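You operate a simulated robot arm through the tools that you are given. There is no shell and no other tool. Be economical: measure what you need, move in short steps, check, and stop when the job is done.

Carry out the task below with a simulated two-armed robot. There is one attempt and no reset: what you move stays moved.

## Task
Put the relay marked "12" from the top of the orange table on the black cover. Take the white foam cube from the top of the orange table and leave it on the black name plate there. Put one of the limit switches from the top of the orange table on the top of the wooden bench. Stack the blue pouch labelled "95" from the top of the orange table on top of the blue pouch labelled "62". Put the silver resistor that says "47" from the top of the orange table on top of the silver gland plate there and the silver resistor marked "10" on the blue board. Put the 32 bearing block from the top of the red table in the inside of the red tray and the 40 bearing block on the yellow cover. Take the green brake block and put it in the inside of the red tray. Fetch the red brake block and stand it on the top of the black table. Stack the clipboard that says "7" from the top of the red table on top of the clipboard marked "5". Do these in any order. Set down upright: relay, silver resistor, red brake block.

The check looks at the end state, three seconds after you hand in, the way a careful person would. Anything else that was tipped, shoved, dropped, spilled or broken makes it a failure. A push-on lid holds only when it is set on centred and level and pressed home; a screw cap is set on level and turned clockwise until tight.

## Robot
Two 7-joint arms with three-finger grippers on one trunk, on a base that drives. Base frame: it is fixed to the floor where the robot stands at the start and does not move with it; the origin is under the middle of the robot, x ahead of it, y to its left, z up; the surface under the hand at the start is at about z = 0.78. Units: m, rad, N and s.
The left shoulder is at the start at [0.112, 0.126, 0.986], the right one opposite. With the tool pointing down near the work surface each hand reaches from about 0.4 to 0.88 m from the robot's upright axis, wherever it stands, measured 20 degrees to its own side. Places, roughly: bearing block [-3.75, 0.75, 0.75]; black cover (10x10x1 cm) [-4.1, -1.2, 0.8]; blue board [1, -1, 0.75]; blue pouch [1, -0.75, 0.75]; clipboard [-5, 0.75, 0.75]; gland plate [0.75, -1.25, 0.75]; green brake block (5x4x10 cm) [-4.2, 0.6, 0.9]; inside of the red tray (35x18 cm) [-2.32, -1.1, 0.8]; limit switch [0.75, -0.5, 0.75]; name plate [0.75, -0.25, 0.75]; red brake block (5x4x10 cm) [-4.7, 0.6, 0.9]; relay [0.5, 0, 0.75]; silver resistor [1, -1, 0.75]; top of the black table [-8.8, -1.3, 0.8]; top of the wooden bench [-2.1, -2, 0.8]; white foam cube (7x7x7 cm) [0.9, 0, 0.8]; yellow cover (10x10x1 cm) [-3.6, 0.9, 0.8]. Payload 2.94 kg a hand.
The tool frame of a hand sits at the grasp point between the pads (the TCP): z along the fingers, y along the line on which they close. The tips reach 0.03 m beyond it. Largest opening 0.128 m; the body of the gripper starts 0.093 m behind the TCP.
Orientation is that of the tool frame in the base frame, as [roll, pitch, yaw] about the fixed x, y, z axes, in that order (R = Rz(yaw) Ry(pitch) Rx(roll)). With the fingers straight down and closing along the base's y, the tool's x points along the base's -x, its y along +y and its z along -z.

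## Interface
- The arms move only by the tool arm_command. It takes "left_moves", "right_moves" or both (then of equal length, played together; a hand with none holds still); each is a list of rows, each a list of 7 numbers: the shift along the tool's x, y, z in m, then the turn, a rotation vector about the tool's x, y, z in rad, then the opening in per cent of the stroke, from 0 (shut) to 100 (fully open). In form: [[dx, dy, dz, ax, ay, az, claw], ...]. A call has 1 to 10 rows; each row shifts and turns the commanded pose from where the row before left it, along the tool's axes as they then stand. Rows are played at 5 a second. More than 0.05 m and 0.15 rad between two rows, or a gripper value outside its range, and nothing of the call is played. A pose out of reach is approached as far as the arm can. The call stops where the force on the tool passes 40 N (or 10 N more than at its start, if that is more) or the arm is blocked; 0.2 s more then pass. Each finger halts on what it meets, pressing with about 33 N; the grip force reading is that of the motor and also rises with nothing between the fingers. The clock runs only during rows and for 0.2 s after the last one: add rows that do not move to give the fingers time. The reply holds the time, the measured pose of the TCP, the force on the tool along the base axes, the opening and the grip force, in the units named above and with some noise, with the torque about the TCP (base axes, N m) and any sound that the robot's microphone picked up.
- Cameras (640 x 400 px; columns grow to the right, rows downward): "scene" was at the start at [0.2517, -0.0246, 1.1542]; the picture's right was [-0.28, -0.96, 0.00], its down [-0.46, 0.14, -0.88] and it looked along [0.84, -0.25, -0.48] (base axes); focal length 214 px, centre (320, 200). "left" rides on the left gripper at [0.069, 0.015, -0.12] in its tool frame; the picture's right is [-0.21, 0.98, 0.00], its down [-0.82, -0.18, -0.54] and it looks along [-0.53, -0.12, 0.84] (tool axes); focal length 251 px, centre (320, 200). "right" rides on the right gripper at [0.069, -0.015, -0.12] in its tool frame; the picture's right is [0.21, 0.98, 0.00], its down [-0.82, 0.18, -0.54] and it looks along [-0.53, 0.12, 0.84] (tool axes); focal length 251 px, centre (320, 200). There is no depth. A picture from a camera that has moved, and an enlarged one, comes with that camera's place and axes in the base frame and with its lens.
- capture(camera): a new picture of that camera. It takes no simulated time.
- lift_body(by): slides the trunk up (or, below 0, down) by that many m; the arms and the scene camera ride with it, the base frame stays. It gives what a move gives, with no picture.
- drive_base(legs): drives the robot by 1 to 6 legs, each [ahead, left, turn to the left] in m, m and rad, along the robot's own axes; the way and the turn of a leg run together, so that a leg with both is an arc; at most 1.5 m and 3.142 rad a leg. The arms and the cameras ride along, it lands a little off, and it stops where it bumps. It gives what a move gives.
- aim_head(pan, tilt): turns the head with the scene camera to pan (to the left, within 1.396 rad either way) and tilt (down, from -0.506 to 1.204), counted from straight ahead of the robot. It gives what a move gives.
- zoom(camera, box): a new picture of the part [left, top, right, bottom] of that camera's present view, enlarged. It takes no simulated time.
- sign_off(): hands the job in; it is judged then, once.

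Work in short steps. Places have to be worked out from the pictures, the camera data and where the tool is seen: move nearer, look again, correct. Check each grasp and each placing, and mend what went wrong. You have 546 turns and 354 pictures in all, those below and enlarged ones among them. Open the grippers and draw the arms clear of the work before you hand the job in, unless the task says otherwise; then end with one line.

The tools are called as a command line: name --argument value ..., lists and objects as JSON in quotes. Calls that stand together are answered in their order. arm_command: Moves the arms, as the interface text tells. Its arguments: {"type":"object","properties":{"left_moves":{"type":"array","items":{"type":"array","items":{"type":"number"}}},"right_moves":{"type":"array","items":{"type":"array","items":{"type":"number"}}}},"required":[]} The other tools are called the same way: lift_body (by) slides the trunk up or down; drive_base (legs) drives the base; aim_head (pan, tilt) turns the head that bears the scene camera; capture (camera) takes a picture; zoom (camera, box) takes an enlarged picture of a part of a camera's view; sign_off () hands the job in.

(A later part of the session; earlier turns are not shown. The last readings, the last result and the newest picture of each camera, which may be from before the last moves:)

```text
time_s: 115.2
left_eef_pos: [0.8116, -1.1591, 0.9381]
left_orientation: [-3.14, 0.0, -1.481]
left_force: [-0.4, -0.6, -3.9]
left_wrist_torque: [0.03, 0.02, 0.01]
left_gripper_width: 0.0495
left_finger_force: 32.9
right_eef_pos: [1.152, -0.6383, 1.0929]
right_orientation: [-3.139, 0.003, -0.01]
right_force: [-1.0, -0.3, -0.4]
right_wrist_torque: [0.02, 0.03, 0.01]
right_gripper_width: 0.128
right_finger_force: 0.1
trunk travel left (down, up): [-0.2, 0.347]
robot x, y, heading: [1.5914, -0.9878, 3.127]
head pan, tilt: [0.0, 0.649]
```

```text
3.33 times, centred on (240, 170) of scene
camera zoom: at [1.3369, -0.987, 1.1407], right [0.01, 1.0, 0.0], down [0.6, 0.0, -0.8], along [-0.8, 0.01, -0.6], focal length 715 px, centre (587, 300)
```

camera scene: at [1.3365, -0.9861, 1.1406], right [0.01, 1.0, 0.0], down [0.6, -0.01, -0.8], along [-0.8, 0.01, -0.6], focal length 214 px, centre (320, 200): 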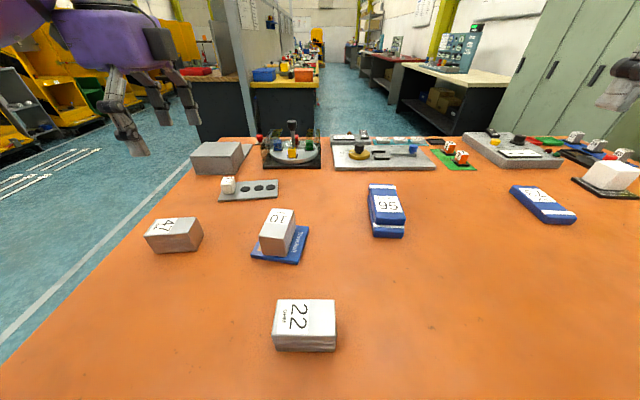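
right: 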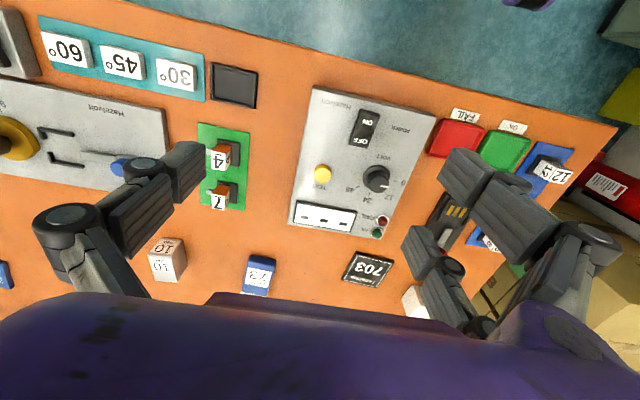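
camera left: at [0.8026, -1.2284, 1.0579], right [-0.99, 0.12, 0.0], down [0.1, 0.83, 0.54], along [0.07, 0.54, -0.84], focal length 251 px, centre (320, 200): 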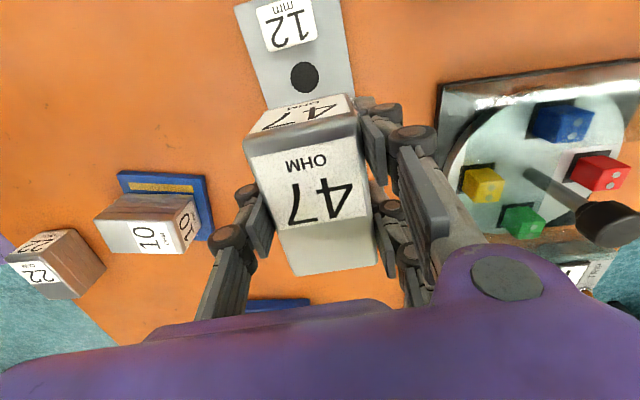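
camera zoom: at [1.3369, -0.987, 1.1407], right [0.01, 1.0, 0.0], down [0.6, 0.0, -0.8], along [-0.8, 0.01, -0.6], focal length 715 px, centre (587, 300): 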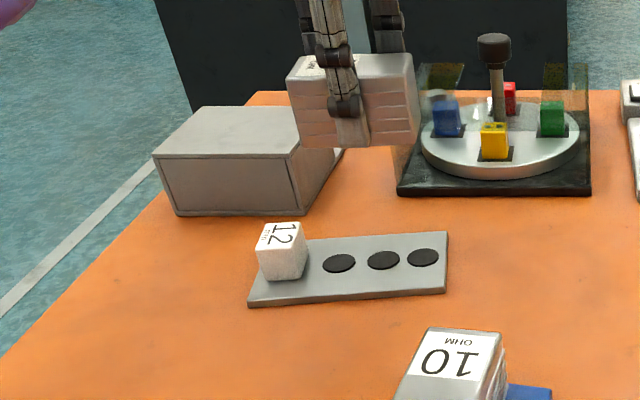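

The plate's midline is near x = 0.818 and there is about 1.6 cm clearance to the cube. I correct by 5 mm and lower to contact.

arm_command --left_moves '[[-0.003, -0.005, 0.03, 0, 0, 0, 30], [0, 0, 0.04, 0, 0, 0, 30], [0, 0, 0.033, 0, 0, 0, 30], [0, 0, 0.004, 0, 0, 0, 30], [0, 0, 0.004, 0, 0, 0, 30], [0, 0, 0, 0, 0, 0, 30]]'

zoom --camera "scene" --box '[160, 110, 320, 230]'

capture --camera "left"

```text
time_s: 116.6
left_eef_pos: [0.8144, -1.1548, 0.8241]
left_orientation: [-3.14, -0.003, -1.481]
left_force: [-0.5, 0.0, -3.0]
left_wrist_torque: [0.0, -0.02, 0.0]
left_gripper_width: 0.0494
left_finger_force: 33.5
right_eef_pos: [1.1519, -0.6375, 1.0934]
right_orientation: [-3.141, 0.001, -0.009]
right_force: [-0.4, 0.4, 0.6]
right_wrist_torque: [0.0, 0.0, -0.03]
right_gripper_width: 0.128
right_finger_force: 0.0
trunk travel left (down, up): [-0.2, 0.347]
robot x, y, heading: [1.59, -0.9881, 3.133]
head pan, tilt: [0.0, 0.649]
```

```text
3.33 times, centred on (240, 170) of scene
camera zoom: at [1.3363, -0.9859, 1.1405], right [0.01, 1.0, 0.0], down [0.6, -0.01, -0.8], along [-0.8, 0.01, -0.6], focal length 715 px, centre (587, 300)
```

zoom: 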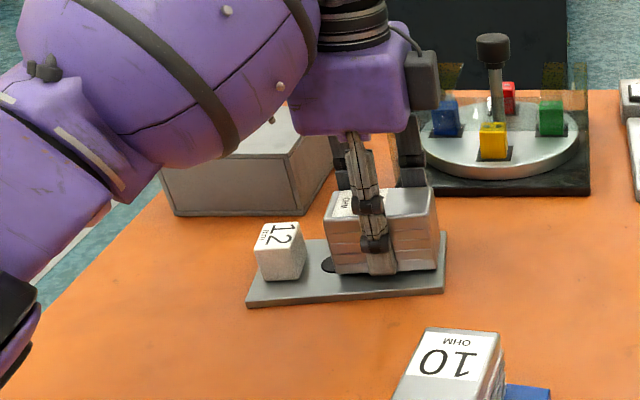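

```text
292 pictures are left
camera left: at [0.8056, -1.2249, 0.9445], right [-0.99, 0.12, 0.0], down [0.1, 0.83, 0.54], along [0.07, 0.54, -0.84], focal length 251 px, centre (320, 200)
```

left: 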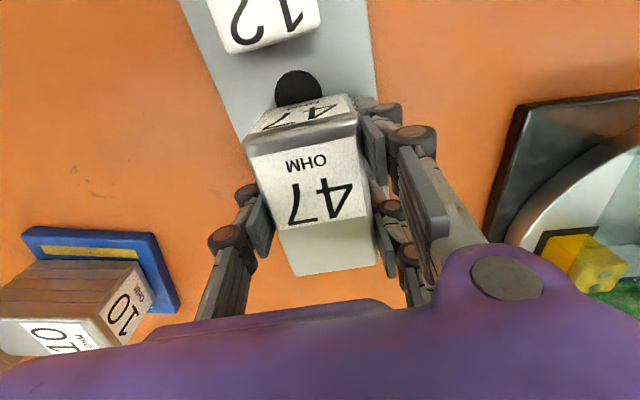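

Good position. I lower a few more millimetres until contact, then release with limited opening and rise.

arm_command --left_moves '[[0, 0, 0.003, 0, 0, 0, 30], [0, 0, 0.002, 0, 0, 0, 30], [0, 0, 0, 0, 0, 0, 30]]'

```text
time_s: 117.4
left_eef_pos: [0.8149, -1.1545, 0.8213]
left_orientation: [3.138, 0.002, -1.481]
left_force: [-6.9, 0.4, 16.0]
left_wrist_torque: [-0.77, 0.01, -0.32]
left_gripper_width: 0.0496
left_finger_force: 33.1
right_eef_pos: [1.1528, -0.6364, 1.0929]
right_orientation: [3.14, 0.002, -0.01]
right_force: [0.8, 0.1, -0.1]
right_wrist_torque: [-0.01, 0.01, -0.02]
right_gripper_width: 0.128
right_finger_force: 0.1
trunk travel left (down, up): [-0.2, 0.347]
robot x, y, heading: [1.5931, -0.9911, 3.133]
head pan, tilt: [0.0, 0.649]
```

Contact. I release and rise.

arm_command --left_moves '[[0, 0, -0.001, 0, 0, 0, 30], [0, 0, 0, 0, 0, 0, 50], [0, 0, 0, 0, 0, 0, 65], [0, 0, 0, 0, 0, 0, 65], [0, 0, -0.03, 0, 0, 0, 65], [0, 0, -0.045, 0, 0, 0, 65], [0, 0, -0.045, 0, 0, 0, 65], [0, 0, -0.045, 0, 0, 0, 80], [0, -0.03, -0.03, 0, 0, 0, 80], [0, 0, 0, 0, 0, 0, 80]]'

zoom --camera "scene" --box '[160, 110, 320, 230]'

capture --camera "left"

```text
time_s: 119.6
left_eef_pos: [0.8431, -1.1509, 1.0131]
left_orientation: [-3.138, -0.003, -1.479]
left_force: [0.1, -0.1, -0.4]
left_wrist_torque: [-0.05, -0.01, 0.0]
left_gripper_width: 0.1024
left_finger_force: 0.0
right_eef_pos: [1.1504, -0.6376, 1.0914]
right_orientation: [3.141, -0.002, -0.012]
right_force: [0.0, 0.4, -1.0]
right_wrist_torque: [-0.03, -0.05, 0.01]
right_gripper_width: 0.1281
right_finger_force: 0.0
trunk travel left (down, up): [-0.2, 0.347]
robot x, y, heading: [1.5893, -0.9889, 3.133]
head pan, tilt: [0.0, 0.649]
```

```text
3.33 times, centred on (240, 170) of scene
camera zoom: at [1.3356, -0.9856, 1.1403], right [0.01, 1.0, 0.0], down [0.61, -0.01, -0.8], along [-0.8, 0.01, -0.61], focal length 715 px, centre (587, 300)
```

zoom: 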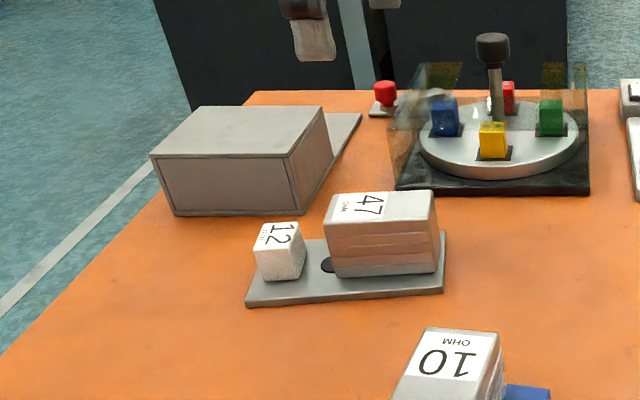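

```text
290 pictures are left
camera left: at [0.8339, -1.2213, 1.1326], right [-0.99, 0.12, 0.0], down [0.1, 0.84, 0.54], along [0.07, 0.54, -0.84], focal length 251 px, centre (320, 200)
```

left: 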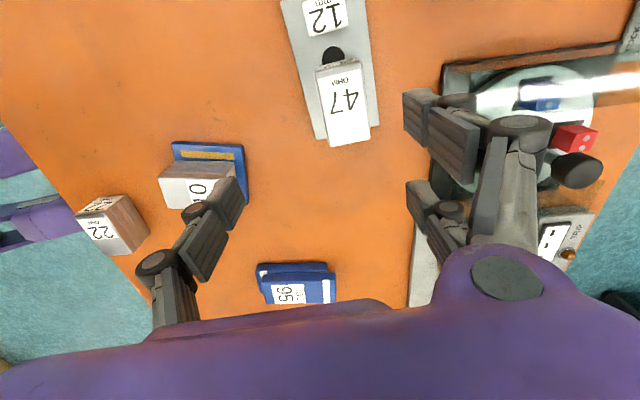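

Both resistors are placed. I turn the left hand straight and pull it back, then return to the near side along the known path.

arm_command --left_moves '[[0, -0.04, -0.03, 0, 0, -0.148, 100], [0, -0.04, -0.02, 0, 0, -0.148, 100], [0, 0, 0, 0, 0, -0.148, 100], [0, 0, 0, 0, 0, -0.148, 100], [0, 0, 0, 0, 0, -0.148, 100], [0, 0, 0, 0, 0, -0.148, 100], [0, 0, 0, 0, 0, -0.148, 100], [0, 0, 0, 0, 0, -0.148, 100], [0, 0, 0, 0, 0, -0.148, 100], [0.04, 0, 0, 0, 0, -0.148, 100]]'

drive_base --legs '[[-0.2, 0, 0], [0, 1.15, 0], [0, 0, 3.14], [-1.5, 0, 0], [-0.15, 0, 0]]'

```text
time_s: 121.8
left_eef_pos: [0.9641, -1.1462, 1.0662]
left_orientation: [3.141, 0.001, 0.003]
left_force: [-0.4, 0.0, 0.0]
left_wrist_torque: [0.0, 0.06, -0.03]
left_gripper_width: 0.1278
left_finger_force: 0.0
right_eef_pos: [1.1533, -0.6383, 1.0943]
right_orientation: [-3.14, 0.001, -0.01]
right_force: [0.1, -0.3, -0.3]
right_wrist_torque: [0.04, 0.05, 0.04]
right_gripper_width: 0.128
right_finger_force: 0.2
trunk travel left (down, up): [-0.2, 0.347]
robot x, y, heading: [1.5919, -0.9852, 3.135]
head pan, tilt: [0.0, 0.649]
```

```text
time_s: 148.4
left_eef_pos: [0.7809, -1.8505, 1.0658]
left_orientation: [3.141, -0.001, 3.042]
left_force: [0.4, 0.3, -0.6]
left_wrist_torque: [0.03, -0.04, 0.01]
left_gripper_width: 0.1279
left_finger_force: 0.2
right_eef_pos: [0.5404, -2.3382, 1.0944]
right_orientation: [-3.141, 0.003, 3.032]
right_force: [-0.6, 0.3, -0.1]
right_wrist_torque: [0.01, -0.05, 0.0]
right_gripper_width: 0.1278
right_finger_force: 0.1
trunk travel left (down, up): [-0.2, 0.347]
robot x, y, heading: [0.1384, -1.9435, -0.111]
head pan, tilt: [0.0, 0.649]
```

I correct the heading, back off a bit and slide left to face the relays.

drive_base --legs '[[0, 0, 0.111], [-0.12, 0, 0], [0, 1.5, 0], [0, 0.33, 0]]'

aim_head --pan 0.1 --tilt 0.75

capture --camera "scene"

capture --camera "left"

```text
time_s: 165.8
left_eef_pos: [0.6612, 0.0082, 1.0653]
left_orientation: [-3.141, -0.002, -3.135]
left_force: [0.9, 0.3, 0.2]
left_wrist_torque: [-0.02, -0.01, 0.0]
left_gripper_width: 0.1279
left_finger_force: 0.0
right_eef_pos: [0.4738, -0.5015, 1.0934]
right_orientation: [-3.141, 0.0, 3.137]
right_force: [0.4, 0.1, -0.6]
right_wrist_torque: [0.0, 0.0, 0.0]
right_gripper_width: 0.1276
right_finger_force: 0.1
trunk travel left (down, up): [-0.2, 0.347]
robot x, y, heading: [0.0336, -0.1531, -0.002]
head pan, tilt: [0.0, 0.649]
```

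```text
time_s: 166.5
left_eef_pos: [0.6603, 0.007, 1.0649]
left_orientation: [3.139, -0.001, -3.134]
left_force: [0.6, -0.2, -0.5]
left_wrist_torque: [0.01, -0.05, 0.02]
left_gripper_width: 0.1281
left_finger_force: 0.1
right_eef_pos: [0.4745, -0.5016, 1.0932]
right_orientation: [3.14, -0.001, 3.139]
right_force: [-0.9, 0.2, -0.1]
right_wrist_torque: [0.0, 0.0, -0.01]
right_gripper_width: 0.128
right_finger_force: 0.1
trunk travel left (down, up): [-0.2, 0.347]
robot x, y, heading: [0.0314, -0.1509, -0.003]
head pan, tilt: [0.099, 0.75]
```

```text
289 pictures are left
camera scene: at [0.2792, -0.1432, 1.132], right [0.1, -1.0, 0.0], down [-0.68, -0.06, -0.73], along [0.73, 0.07, -0.68], focal length 214 px, centre (320, 200)
```

scene: 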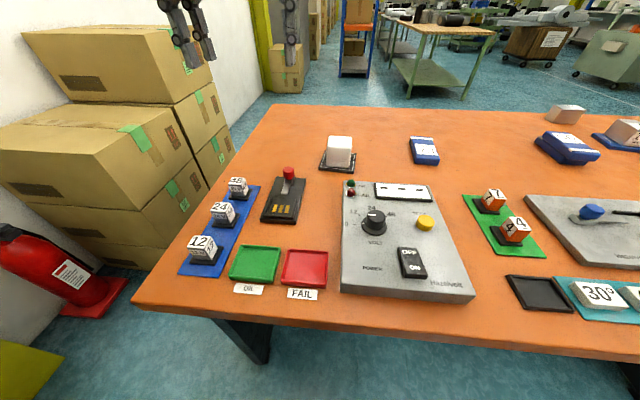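

```text
288 pictures are left
camera left: at [0.5914, 0.0228, 1.186], right [0.21, 0.98, 0.0], down [0.82, -0.18, 0.54], along [0.53, -0.11, -0.84], focal length 251 px, centre (320, 200)
```

left: 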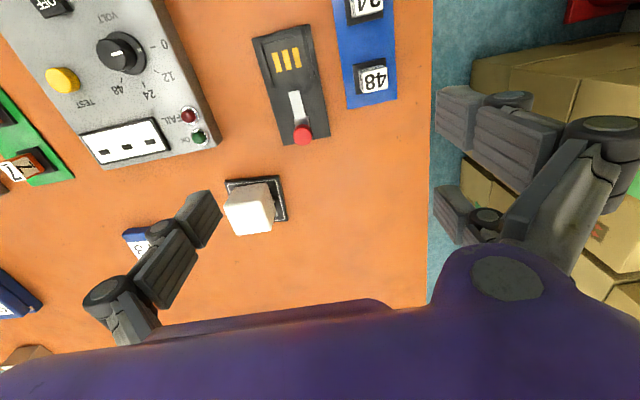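

Relay 12 seems to be at about [0.481, 0.09]. I zoom in for its size and yaw, and move the left hand back over it.

arm_command --left_moves '[[0.045, 0.02, 0, 0, 0, 0, 100], [0.045, 0.02, 0, 0, 0, 0, 100], [0.045, 0.02, 0, 0, 0, 0, 100], [0.04, 0.02, 0, 0, 0, 0, 100], [0, 0, 0.045, 0, 0, 0, 100], [0, 0, 0.045, 0, 0, 0, 100], [0, 0, 0, 0, 0, 0, 100]]'

capture --camera "left"

zoom --camera "scene" --box '[160, 170, 260, 290]'

```text
time_s: 168.1
left_eef_pos: [0.481, 0.0859, 0.9771]
left_orientation: [3.141, -0.002, -3.135]
left_force: [0.5, 0.0, -0.3]
left_wrist_torque: [0.02, -0.03, 0.02]
left_gripper_width: 0.1279
left_finger_force: 0.0
right_eef_pos: [0.4738, -0.5014, 1.0934]
right_orientation: [3.141, 0.0, 3.138]
right_force: [-1.2, 0.0, -0.2]
right_wrist_torque: [0.02, 0.04, 0.01]
right_gripper_width: 0.128
right_finger_force: 0.0
trunk travel left (down, up): [-0.2, 0.347]
robot x, y, heading: [0.0286, -0.1524, -0.004]
head pan, tilt: [0.099, 0.75]
```

```text
287 pictures are left
camera left: at [0.4122, 0.102, 1.0974], right [0.21, 0.98, 0.0], down [0.82, -0.18, 0.54], along [0.53, -0.11, -0.84], focal length 251 px, centre (320, 200)
```

left: 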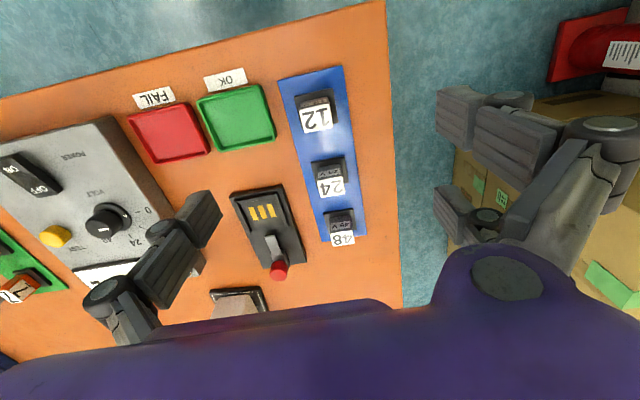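

```text
3.33 times, centred on (210, 230) of scene
camera zoom: at [0.2792, -0.1434, 1.132], right [0.1, -1.0, 0.0], down [-0.68, -0.07, -0.73], along [0.73, 0.07, -0.68], focal length 715 px, centre (687, 100)
```

zoom: 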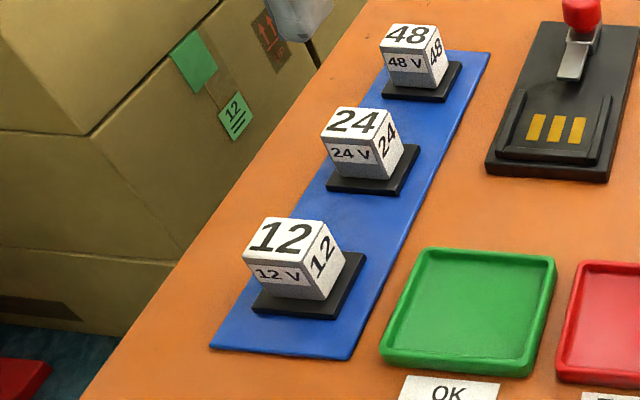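

The relay is at about [0.481, 0.085] with zero yaw, with a green tray close beside it. I narrow the opening to 60 % and descend so that the tips stay above the black base.

arm_command --left_moves '[[0, 0, 0, 0, 0, 0, 60], [0, -0.001, 0.04, 0, 0, 0, 60], [0, 0, 0.035, 0, 0, 0, 60], [0, 0, 0, 0, 0, 0, 60]]'

capture --camera "left"

zoom --camera "scene" --box '[160, 170, 260, 290]'

```text
time_s: 169.1
left_eef_pos: [0.4822, 0.0857, 0.9028]
left_orientation: [3.139, -0.002, -3.135]
left_force: [0.4, 0.3, -1.0]
left_wrist_torque: [0.01, 0.01, 0.01]
left_gripper_width: 0.0768
left_finger_force: 0.1
right_eef_pos: [0.4745, -0.5009, 1.0929]
right_orientation: [3.142, -0.001, 3.139]
right_force: [0.5, 1.0, -0.1]
right_wrist_torque: [0.03, -0.02, 0.03]
right_gripper_width: 0.1281
right_finger_force: 0.1
trunk travel left (down, up): [-0.2, 0.347]
robot x, y, heading: [0.0299, -0.1524, -0.006]
head pan, tilt: [0.099, 0.75]
```

```text
285 pictures are left
camera left: at [0.4137, 0.101, 1.0232], right [0.21, 0.98, 0.0], down [0.82, -0.18, 0.54], along [0.53, -0.11, -0.84], focal length 251 px, centre (320, 200)
```

left: 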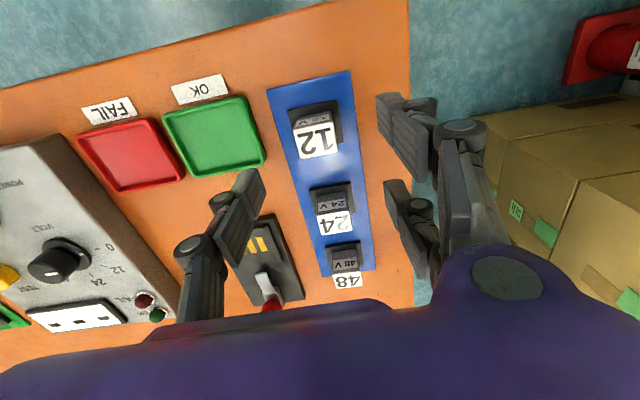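

```text
3.33 times, centred on (210, 230) of scene
camera zoom: at [0.2791, -0.1433, 1.132], right [0.1, -1.0, 0.0], down [-0.68, -0.07, -0.73], along [0.73, 0.07, -0.68], focal length 715 px, centre (687, 100)
```

zoom: 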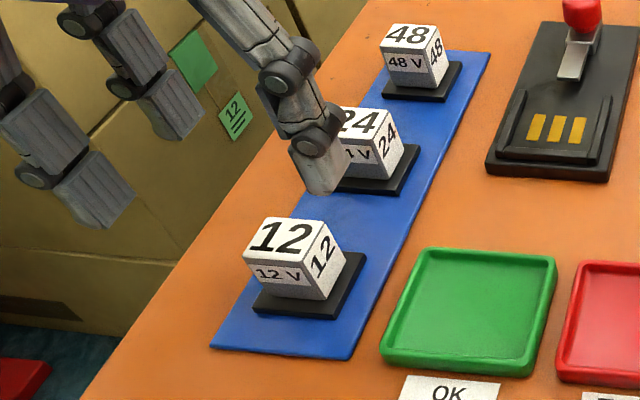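

Aligned within 4 mm. I descend and close gently.

arm_command --left_moves '[[0, -0.003, 0.035, 0, 0, 0, 60], [0, 0, 0.036, 0, 0, 0, 60], [0, 0, 0, 0, 0, 0, 60], [0, 0, 0, 0, 0, 0, 35], [0, 0, 0, 0, 0, 0, 15], [0, 0, 0, 0, 0, 0, 15], [0, 0, 0, 0, 0, 0, 15]]'

zoom --camera "scene" --box '[160, 170, 260, 290]'

```text
time_s: 170.7
left_eef_pos: [0.4821, 0.0831, 0.8273]
left_orientation: [3.141, -0.001, -3.136]
left_force: [-0.8, 0.3, 0.0]
left_wrist_torque: [0.02, 0.0, 0.03]
left_gripper_width: 0.0194
left_finger_force: 0.1
right_eef_pos: [0.4739, -0.5022, 1.0928]
right_orientation: [3.141, 0.001, 3.137]
right_force: [-0.1, -0.2, -0.8]
right_wrist_torque: [0.01, -0.01, -0.01]
right_gripper_width: 0.1282
right_finger_force: 0.1
trunk travel left (down, up): [-0.2, 0.347]
robot x, y, heading: [0.0306, -0.1535, -0.001]
head pan, tilt: [0.099, 0.75]
```

```text
3.33 times, centred on (210, 230) of scene
camera zoom: at [0.2792, -0.1432, 1.132], right [0.1, -1.0, 0.0], down [-0.68, -0.07, -0.73], along [0.73, 0.07, -0.68], focal length 715 px, centre (687, 100)
```

zoom: 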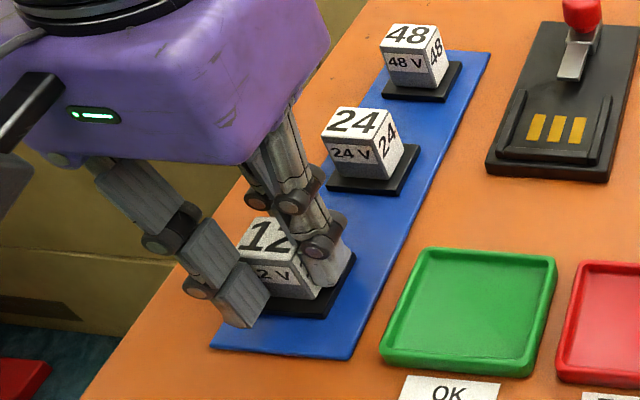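

The width reads 19 mm with no force, so it may not be holding. I check with the wrist camera.

capture --camera "left"

zoom --camera "scene" --box '[180, 210, 240, 282]'

```text
282 pictures are left
camera left: at [0.4132, 0.0977, 0.9479], right [0.21, 0.98, 0.0], down [0.82, -0.18, 0.54], along [0.53, -0.11, -0.84], focal length 251 px, centre (320, 200)
```

left: 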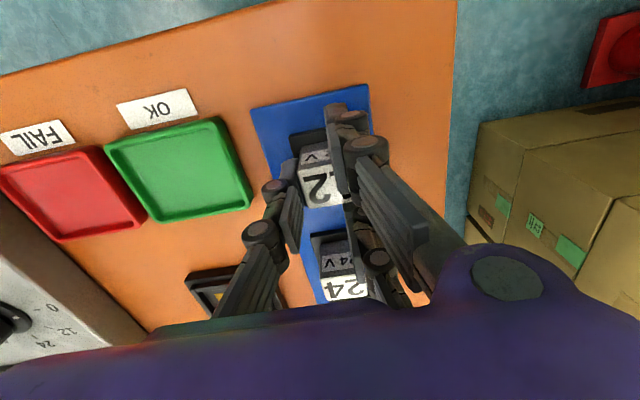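

```text
5.56 times, centred on (210, 246) of scene
camera zoom: at [0.2792, -0.1432, 1.132], right [0.1, -1.0, 0.0], down [-0.68, -0.07, -0.73], along [0.73, 0.07, -0.68], focal length 1192 px, centre (931, -56)
```

zoom: 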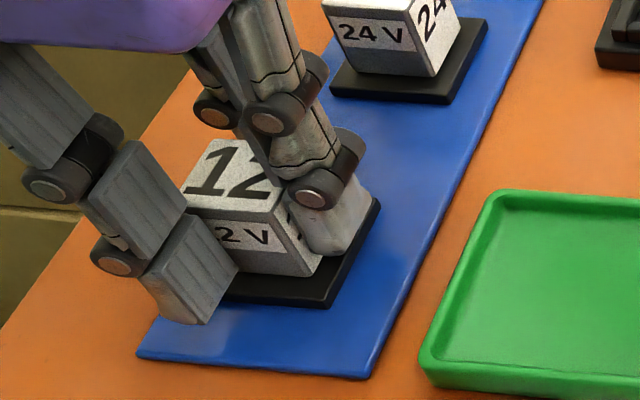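

The fingers appear on either side of the cube. I command them tighter to see whether they meet it.

arm_command --left_moves '[[0, 0, 0, 0, 0, 0, 5], [0, 0, 0, 0, 0, 0, 0], [0, 0, 0, 0, 0, 0, 0]]'

capture --camera "left"

```text
time_s: 171.5
left_eef_pos: [0.4823, 0.0827, 0.8281]
left_orientation: [3.139, -0.002, -3.135]
left_force: [-0.6, -0.5, 0.8]
left_wrist_torque: [-0.01, 0.02, 0.03]
left_gripper_width: 0.0001
left_finger_force: 3.7
right_eef_pos: [0.4751, -0.5005, 1.0923]
right_orientation: [-3.141, 0.001, 3.139]
right_force: [0.1, 0.0, -0.2]
right_wrist_torque: [-0.03, 0.02, 0.01]
right_gripper_width: 0.1283
right_finger_force: 0.1
trunk travel left (down, up): [-0.2, 0.347]
robot x, y, heading: [0.0299, -0.15, 0.002]
head pan, tilt: [0.099, 0.75]
```

```text
280 pictures are left
camera left: at [0.4132, 0.0978, 0.9479], right [0.21, 0.98, 0.0], down [0.82, -0.18, 0.54], along [0.53, -0.11, -0.84], focal length 251 px, centre (320, 200)
```

left: 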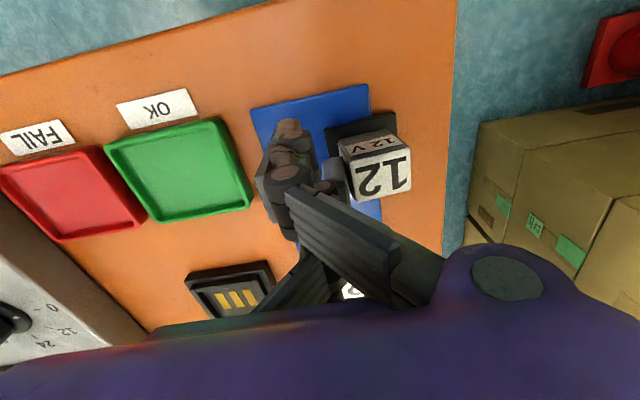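

The fingers missed and the relay was nudged sideways. I raise the hand carefully and look at where it now stands.

arm_command --left_moves '[[0, 0, -0.04, 0, 0, 0, 0], [0, 0, -0.04, 0, 0, 0, 0], [0, 0, -0.04, 0, 0, 0, 30], [0, 0, 0, 0, 0, 0, 60]]'

capture --camera "left"

zoom --camera "scene" --box '[160, 170, 260, 290]'

```text
time_s: 172.5
left_eef_pos: [0.4856, 0.0852, 0.9515]
left_orientation: [-3.141, -0.003, -3.137]
left_force: [0.8, -0.3, -0.2]
left_wrist_torque: [0.02, -0.02, 0.01]
left_gripper_width: 0.0514
left_finger_force: 0.0
right_eef_pos: [0.474, -0.5021, 1.0929]
right_orientation: [3.141, -0.001, 3.14]
right_force: [-0.4, 0.0, 0.0]
right_wrist_torque: [0.02, -0.04, -0.01]
right_gripper_width: 0.1281
right_finger_force: 0.1
trunk travel left (down, up): [-0.2, 0.347]
robot x, y, heading: [0.0298, -0.1488, -0.005]
head pan, tilt: [0.099, 0.75]
```

```text
279 pictures are left
camera left: at [0.4163, 0.0991, 1.0722], right [0.21, 0.98, 0.0], down [0.82, -0.18, 0.54], along [0.53, -0.11, -0.84], focal length 251 px, centre (320, 200)
```

left: 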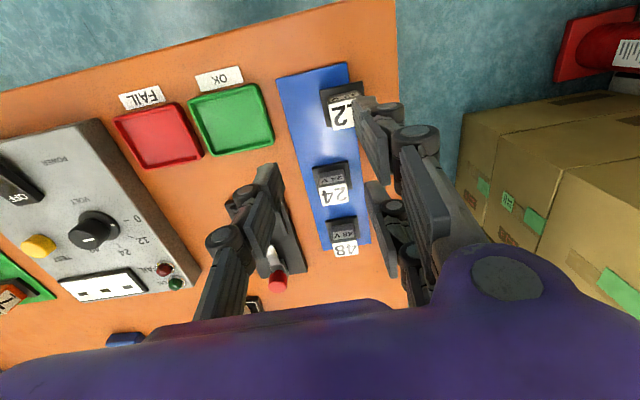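

```text
3.33 times, centred on (210, 230) of scene
camera zoom: at [0.2792, -0.143, 1.132], right [0.1, -1.0, 0.0], down [-0.68, -0.07, -0.73], along [0.73, 0.07, -0.68], focal length 715 px, centre (687, 100)
```

zoom: 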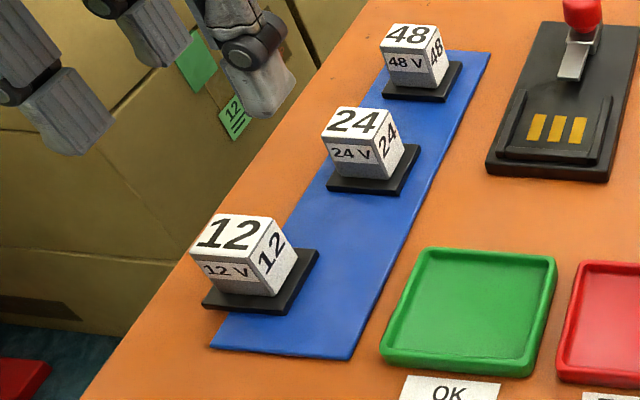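

The hand actually has two prongs (spaced with a gap of about 36 mm) on one side and one on the other, so the 35 mm cube slipped through. I will grip it diagonally instead: rotate the hand 45° so a cube corner nests between the two prongs. The relay stands upright at about [0.481, 0.110].

arm_command --left_moves '[[0, 0, -0.01, 0, 0, -0.131, 70], [0, 0, 0, 0, 0, -0.131, 70], [0, 0, 0, 0, 0, -0.131, 70], [0, 0, 0, 0, 0, -0.131, 70], [0, 0, 0, 0, 0, -0.131, 70], [0, 0, 0, 0, 0, -0.131, 70], [0, 0, 0, 0, 0, 0, 70]]'

capture --camera "left"

zoom --camera "scene" --box '[140, 150, 280, 290]'

```text
time_s: 174.1
left_eef_pos: [0.4854, 0.0825, 0.9592]
left_orientation: [3.14, -0.002, -2.347]
left_force: [0.3, 0.5, 0.5]
left_wrist_torque: [-0.01, 0.0, -0.02]
left_gripper_width: 0.0898
left_finger_force: 0.0
right_eef_pos: [0.4741, -0.5017, 1.0928]
right_orientation: [-3.141, -0.001, 3.138]
right_force: [-0.4, 0.5, 1.0]
right_wrist_torque: [0.0, 0.0, 0.03]
right_gripper_width: 0.1282
right_finger_force: 0.0
trunk travel left (down, up): [-0.2, 0.347]
robot x, y, heading: [0.0324, -0.1521, -0.001]
head pan, tilt: [0.099, 0.75]
```

```text
277 pictures are left
camera left: at [0.4262, 0.0449, 1.0804], right [-0.55, 0.84, 0.0], down [0.71, 0.46, 0.54], along [0.45, 0.3, -0.84], focal length 251 px, centre (320, 200)
```

left: 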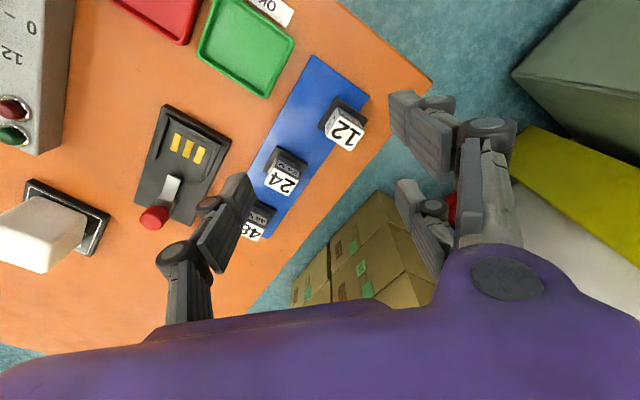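

```text
2.86 times, centred on (210, 220) of scene
camera zoom: at [0.2792, -0.1432, 1.132], right [0.1, -1.0, 0.0], down [-0.68, -0.07, -0.73], along [0.73, 0.07, -0.68], focal length 613 px, centre (634, 143)
```

zoom: 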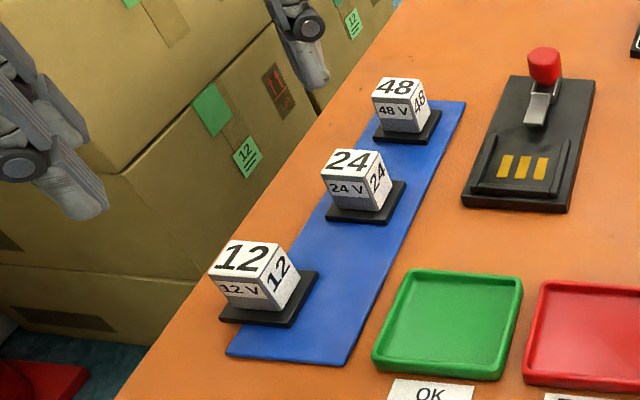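

The relay's cube is near [0.478, 0.110] and sits at 45° in the hand's view. I move over so that its corner nests in the prong gap, and come partway down.

arm_command --left_moves '[[-0.0143, 0.0154, 0.03, 0, 0, 0, 70], [0, 0, 0.04, 0, 0, 0, 70], [0, 0, 0.015, 0, 0, 0, 70], [0, 0, 0, 0, 0, 0, 70]]'

capture --camera "left"

zoom --camera "scene" --box '[140, 170, 260, 290]'

```text
time_s: 175.1
left_eef_pos: [0.4851, 0.1018, 0.8748]
left_orientation: [3.139, 0.001, -2.35]
left_force: [0.1, 0.6, 0.5]
left_wrist_torque: [-0.01, 0.0, 0.01]
left_gripper_width: 0.0894
left_finger_force: 0.1
right_eef_pos: [0.4741, -0.5004, 1.0928]
right_orientation: [3.141, -0.002, 3.139]
right_force: [-0.1, -0.4, 0.8]
right_wrist_torque: [0.03, -0.02, -0.02]
right_gripper_width: 0.1278
right_finger_force: 0.0
trunk travel left (down, up): [-0.2, 0.347]
robot x, y, heading: [0.0337, -0.1501, -0.006]
head pan, tilt: [0.099, 0.75]
```

```text
275 pictures are left
camera left: at [0.4255, 0.0641, 0.9954], right [-0.54, 0.84, 0.0], down [0.71, 0.46, 0.54], along [0.45, 0.3, -0.84], focal length 251 px, centre (320, 200)
```

left: 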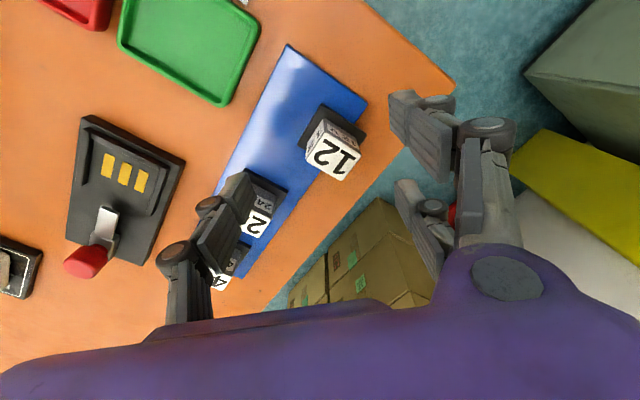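

```text
3.33 times, centred on (200, 230) of scene
camera zoom: at [0.2793, -0.1433, 1.132], right [0.1, -1.0, 0.0], down [-0.68, -0.07, -0.73], along [0.73, 0.07, -0.68], focal length 715 px, centre (720, 100)
```

zoom: 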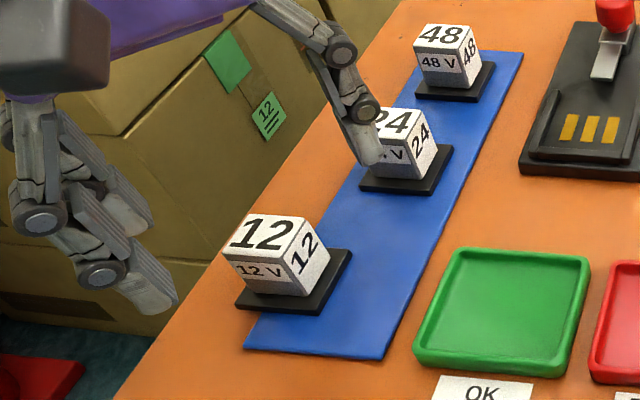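

Alignment is right. I descend and close on the cube's diagonal.

arm_command --left_moves '[[-0.003, 0, 0.03, 0, 0, 0, 70], [0, 0, 0.018, 0, 0, 0, 70], [0, 0, 0, 0, 0, 0, 50], [0, 0, 0, 0, 0, 0, 30], [0, 0, 0, 0, 0, 0, 15], [0, 0, 0, 0, 0, 0, 15]]'

capture --camera "left"

zoom --camera "scene" --box '[140, 170, 260, 290]'

```text
time_s: 176.5
left_eef_pos: [0.486, 0.1067, 0.8287]
left_orientation: [3.139, -0.001, -2.349]
left_force: [0.0, 0.5, 0.0]
left_wrist_torque: [0.02, 0.01, 0.0]
left_gripper_width: 0.0225
left_finger_force: 33.3
right_eef_pos: [0.4738, -0.5015, 1.0931]
right_orientation: [-3.141, 0.0, 3.139]
right_force: [-0.3, 0.3, -0.2]
right_wrist_torque: [0.04, 0.01, 0.02]
right_gripper_width: 0.1277
right_finger_force: 0.0
trunk travel left (down, up): [-0.2, 0.347]
robot x, y, heading: [0.0331, -0.1521, -0.007]
head pan, tilt: [0.099, 0.75]
```

```text
273 pictures are left
camera left: at [0.4273, 0.0679, 0.9492], right [-0.54, 0.84, 0.0], down [0.71, 0.46, 0.54], along [0.45, 0.3, -0.84], focal length 251 px, centre (320, 200)
```

left: 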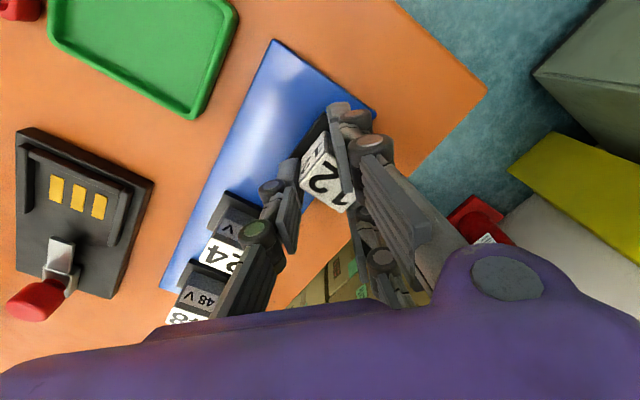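

```text
3.33 times, centred on (200, 230) of scene
camera zoom: at [0.2792, -0.1432, 1.132], right [0.1, -1.0, 0.0], down [-0.68, -0.07, -0.73], along [0.73, 0.07, -0.68], focal length 715 px, centre (720, 100)
```

zoom: 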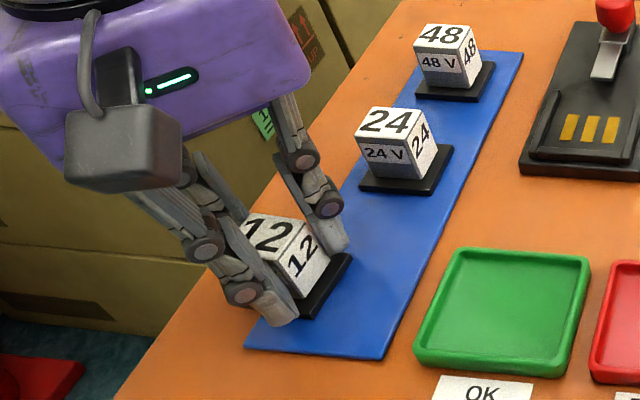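

Held at 22.5 mm with full grip force. I lift and check that the relay comes along level.

arm_command --left_moves '[[0, 0, -0.03, 0, 0, 0, 8], [0, 0, -0.04, 0, 0, 0, 8], [0, 0, -0.04, 0, 0, 0, 8], [0, 0, -0.04, 0, 0, 0, 8], [0, 0, 0, 0, 0, 0, 8]]'

capture --camera "left"

zoom --camera "scene" --box '[120, 110, 280, 230]'

```text
time_s: 177.7
left_eef_pos: [0.4873, 0.1084, 0.9747]
left_orientation: [3.137, -0.002, -2.348]
left_force: [-0.7, -0.5, 0.2]
left_wrist_torque: [-0.01, 0.0, 0.01]
left_gripper_width: 0.0225
left_finger_force: 33.0
right_eef_pos: [0.4749, -0.5014, 1.0928]
right_orientation: [3.141, 0.0, 3.139]
right_force: [0.3, 0.2, 0.1]
right_wrist_torque: [0.0, 0.04, 0.02]
right_gripper_width: 0.1279
right_finger_force: 0.1
trunk travel left (down, up): [-0.2, 0.347]
robot x, y, heading: [0.0332, -0.1516, -0.002]
head pan, tilt: [0.099, 0.75]
```

```text
271 pictures are left
camera left: at [0.4279, 0.069, 1.0948], right [-0.54, 0.84, 0.0], down [0.71, 0.46, 0.54], along [0.45, 0.3, -0.84], focal length 251 px, centre (320, 200)
```

left: 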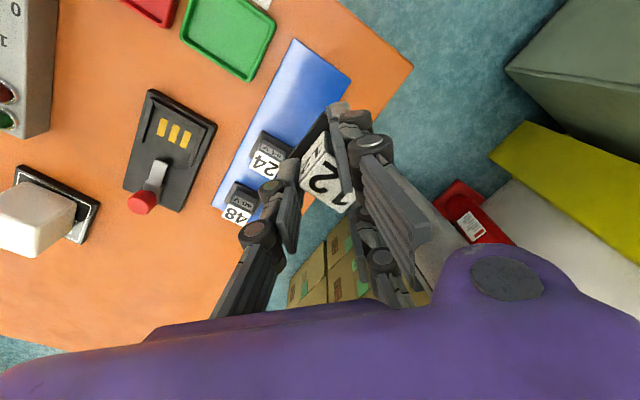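

```text
3.33 times, centred on (200, 170) of scene
camera zoom: at [0.2794, -0.1429, 1.1319], right [0.1, -1.0, 0.0], down [-0.68, -0.07, -0.73], along [0.73, 0.07, -0.68], focal length 715 px, centre (720, 300)
```

zoom: 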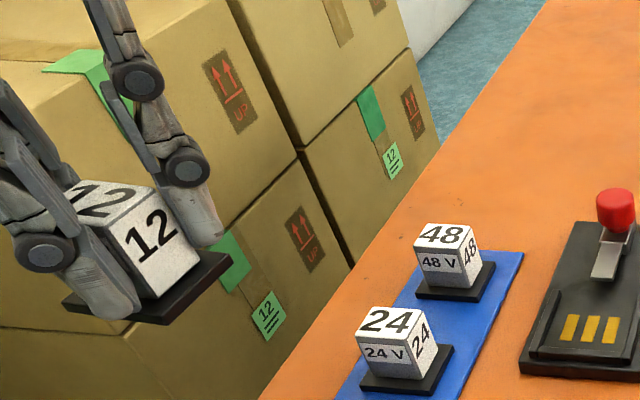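

The relay is held level. Now I look at the limit switches with the right-hand and scene cameras.

arm_command --right_moves '[[-0.03, 0.0, 0.03, 0, 0, 0, 100], [-0.03, 0.0, 0.03, 0, 0, 0, 100], [0, 0, 0.03, 0, 0, 0, 100], [0, 0, 0, 0, 0, 0, 100]]'

capture --camera "right"

zoom --camera "scene" --box '[440, 170, 560, 270]'

```text
time_s: 178.7
left_eef_pos: [0.4869, 0.1086, 0.9744]
left_orientation: [3.14, -0.002, -2.348]
left_force: [-0.6, 0.4, -0.5]
left_wrist_torque: [-0.01, -0.02, 0.01]
left_gripper_width: 0.0224
left_finger_force: 33.2
right_eef_pos: [0.5343, -0.5004, 1.0029]
right_orientation: [-3.142, 0.002, 3.138]
right_force: [-0.4, -0.1, 0.0]
right_wrist_torque: [-0.04, 0.01, -0.05]
right_gripper_width: 0.1276
right_finger_force: 0.0
trunk travel left (down, up): [-0.2, 0.347]
robot x, y, heading: [0.033, -0.1504, -0.003]
head pan, tilt: [0.099, 0.75]
```

```text
269 pictures are left
camera right: at [0.4662, -0.5143, 1.1225], right [-0.21, 0.98, 0.0], down [0.82, 0.18, 0.54], along [0.53, 0.11, -0.84], focal length 251 px, centre (320, 200)
```

right: 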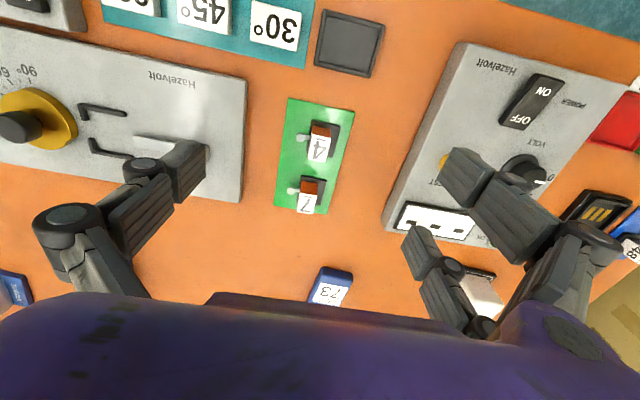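

```text
4.00 times, centred on (500, 220) of scene
camera zoom: at [0.2791, -0.1426, 1.132], right [0.1, -1.0, 0.0], down [-0.68, -0.07, -0.73], along [0.73, 0.07, -0.68], focal length 858 px, centre (-400, 120)
```

zoom: 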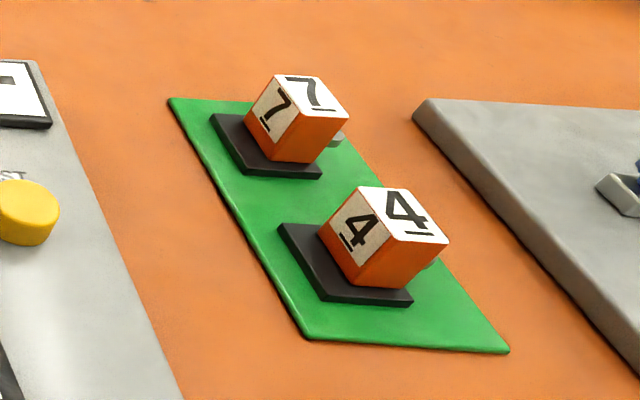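

The switches' cubes are about 30 mm, so the prong gap matters. I point the head at the open right hand to measure its prongs.

aim_head --pan -0.75 --tilt 0.6

capture --camera "scene"

```text
time_s: 179.8
left_eef_pos: [0.4868, 0.1071, 0.9731]
left_orientation: [3.141, -0.005, -2.347]
left_force: [-0.3, -0.8, -0.1]
left_wrist_torque: [-0.03, 0.0, -0.01]
left_gripper_width: 0.0227
left_finger_force: 33.0
right_eef_pos: [0.5355, -0.501, 1.003]
right_orientation: [3.139, 0.0, 3.139]
right_force: [-0.5, -0.2, 0.1]
right_wrist_torque: [0.01, -0.01, -0.01]
right_gripper_width: 0.1279
right_finger_force: 0.0
trunk travel left (down, up): [-0.2, 0.347]
robot x, y, heading: [0.0315, -0.1504, -0.002]
head pan, tilt: [-0.75, 0.6]
```

```text
267 pictures are left
camera scene: at [0.2612, -0.2116, 1.1448], right [-0.68, -0.73, 0.0], down [-0.41, 0.39, -0.82], along [0.6, -0.56, -0.57], focal length 214 px, centre (320, 200)
```

scene: 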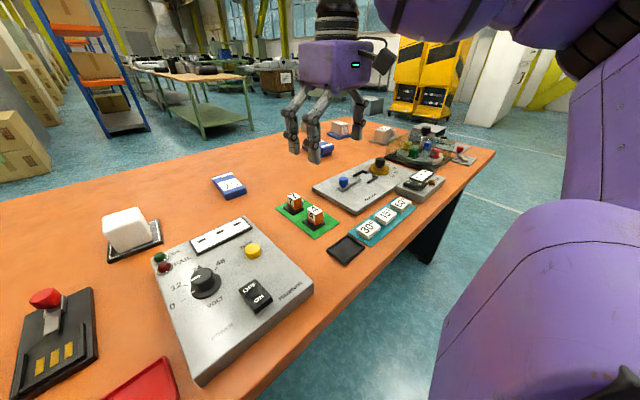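

I zoom on the hand.

zoom --camera "scene" --box '[270, 60, 400, 170]'

zoom --camera "scene" --box '[270, 180, 350, 245]'

```text
3.64 times, centred on (335, 115) of scene
camera zoom: at [0.2612, -0.2116, 1.1448], right [-0.68, -0.73, 0.0], down [-0.41, 0.39, -0.82], along [0.6, -0.56, -0.57], focal length 780 px, centre (266, 509)
```

zoom: 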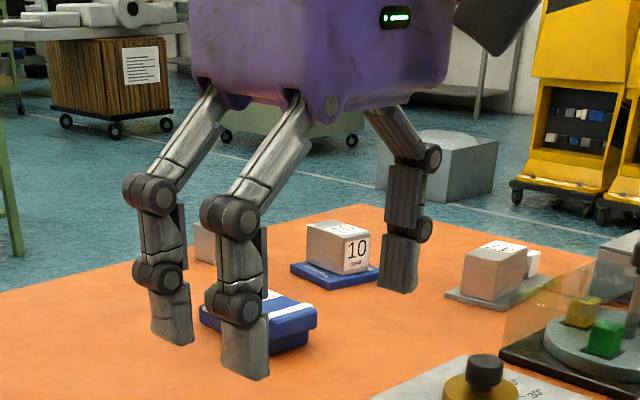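

```text
6.15 times, centred on (310, 212) of scene
camera zoom: at [0.2612, -0.2116, 1.1448], right [-0.68, -0.73, 0.0], down [-0.41, 0.39, -0.82], along [0.6, -0.56, -0.57], focal length 1320 px, centre (382, 123)
```

zoom: 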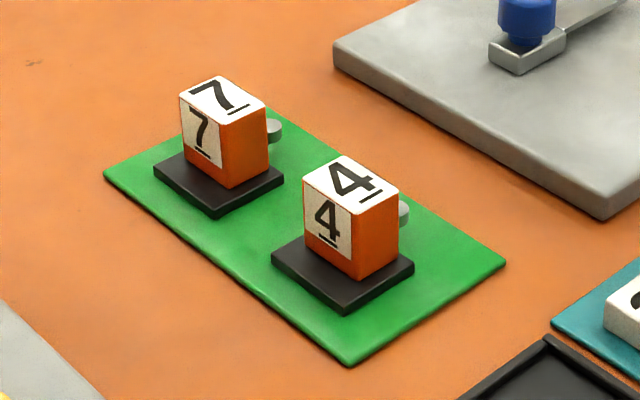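

The prongs are ~20 mm wide, centred ±28 mm on the two-prong side (36 mm inner gap). The switch base is about 46×38 mm with a roller on its -y side; if I turn the right hand 180°, the two prongs straddle the roller and I can grip the base squarely. I try the turn high above the table.

arm_command --right_moves '[[0, 0, -0.02, 0, 0, -0.15, 80], [0, 0, 0, 0, 0, -0.15, 80], [0, 0, 0, 0, 0, -0.15, 80], [0, 0, 0, 0, 0, -0.15, 80], [0, 0, 0, 0, 0, -0.15, 80], [0, 0, 0, 0, 0, -0.15, 80], [0, 0, 0, 0, 0, -0.15, 80], [0, 0, 0, 0, 0, -0.15, 80], [0, 0, 0, 0, 0, -0.15, 80], [0, 0, 0, 0, 0, -0.15, 80]]'

arm_command --right_moves '[[0, 0, 0, 0, 0, -0.15, 80], [0, 0, 0, 0, 0, -0.15, 80], [0, 0, 0, 0, 0, -0.15, 80], [0, 0, 0, 0, 0, -0.15, 80], [0, 0, 0, 0, 0, -0.15, 80], [0, 0, 0, 0, 0, -0.15, 80], [0, 0, 0, 0, 0, -0.15, 80], [0, 0, 0, 0, 0, -0.15, 80], [0, 0, 0, 0, 0, -0.15, 80], [0, 0, 0, 0, 0, -0.15, 80]]'

```text
time_s: 182.1
left_eef_pos: [0.4869, 0.1076, 0.9743]
left_orientation: [3.14, -0.001, -2.348]
left_force: [-0.5, -0.3, -0.8]
left_wrist_torque: [-0.01, -0.01, 0.0]
left_gripper_width: 0.0225
left_finger_force: 33.6
right_eef_pos: [0.5343, -0.5018, 1.0224]
right_orientation: [3.141, -0.001, -1.645]
right_force: [-0.2, -0.4, -0.1]
right_wrist_torque: [-0.02, 0.03, 0.02]
right_gripper_width: 0.1025
right_finger_force: 0.2
trunk travel left (down, up): [-0.2, 0.347]
robot x, y, heading: [0.0314, -0.1531, -0.006]
head pan, tilt: [-0.75, 0.6]
```

```text
time_s: 184.2
left_eef_pos: [0.4862, 0.1072, 0.9741]
left_orientation: [3.14, -0.003, -2.351]
left_force: [0.0, -0.7, -1.3]
left_wrist_torque: [0.0, 0.0, 0.01]
left_gripper_width: 0.0223
left_finger_force: 33.7
right_eef_pos: [0.5348, -0.5001, 1.0229]
right_orientation: [3.141, 0.0, -0.143]
right_force: [0.5, 0.4, 0.4]
right_wrist_torque: [0.02, 0.01, -0.02]
right_gripper_width: 0.1025
right_finger_force: 0.0
trunk travel left (down, up): [-0.2, 0.347]
robot x, y, heading: [0.0331, -0.1514, 0.004]
head pan, tilt: [-0.75, 0.6]
```

The full turn works. I finish it and move above switch 4's base (≈ [0.574, -0.481]), then look.

arm_command --right_moves '[[0, 0, 0, 0, 0, -0.143, 60], [0.04, -0.02, 0.02, 0, 0, 0, 60], [0, 0, 0.04, 0, 0, 0, 60], [0, 0, 0.03, 0, 0, 0, 60], [0, 0, 0, 0, 0, 0, 60]]'

capture --camera "right"

zoom --camera "scene" --box '[260, 130, 360, 240]'

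```text
time_s: 185.4
left_eef_pos: [0.4859, 0.1074, 0.9744]
left_orientation: [-3.142, -0.001, -2.35]
left_force: [-0.3, 0.6, -0.8]
left_wrist_torque: [0.02, 0.03, -0.03]
left_gripper_width: 0.0223
left_finger_force: 32.9
right_eef_pos: [0.5727, -0.4787, 0.9331]
right_orientation: [3.14, 0.001, -0.005]
right_force: [0.3, 0.1, -0.1]
right_wrist_torque: [-0.02, -0.03, -0.04]
right_gripper_width: 0.0767
right_finger_force: 0.1
trunk travel left (down, up): [-0.2, 0.347]
robot x, y, heading: [0.0302, -0.154, -0.006]
head pan, tilt: [-0.75, 0.6]
```

```text
264 pictures are left
camera right: at [0.643, -0.464, 1.0521], right [0.21, -0.98, 0.0], down [-0.82, -0.18, 0.54], along [-0.53, -0.11, -0.84], focal length 251 px, centre (320, 200)
```

right: 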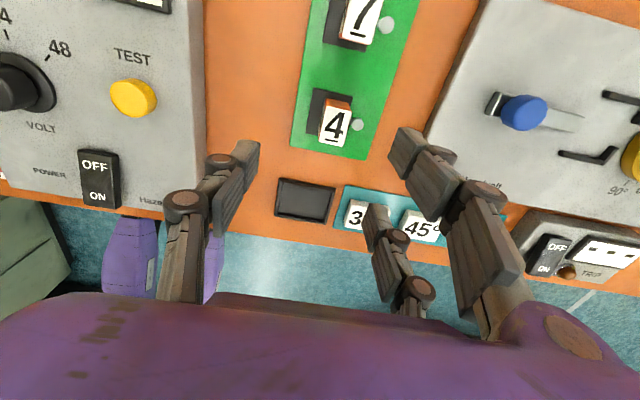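

```text
3.64 times, centred on (310, 185) of scene
camera zoom: at [0.2609, -0.2117, 1.1449], right [-0.68, -0.73, 0.0], down [-0.41, 0.39, -0.83], along [0.6, -0.56, -0.56], focal length 780 px, centre (356, 254)
```

zoom: 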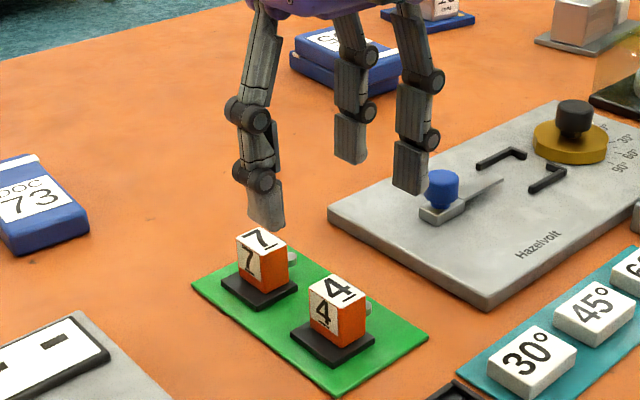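

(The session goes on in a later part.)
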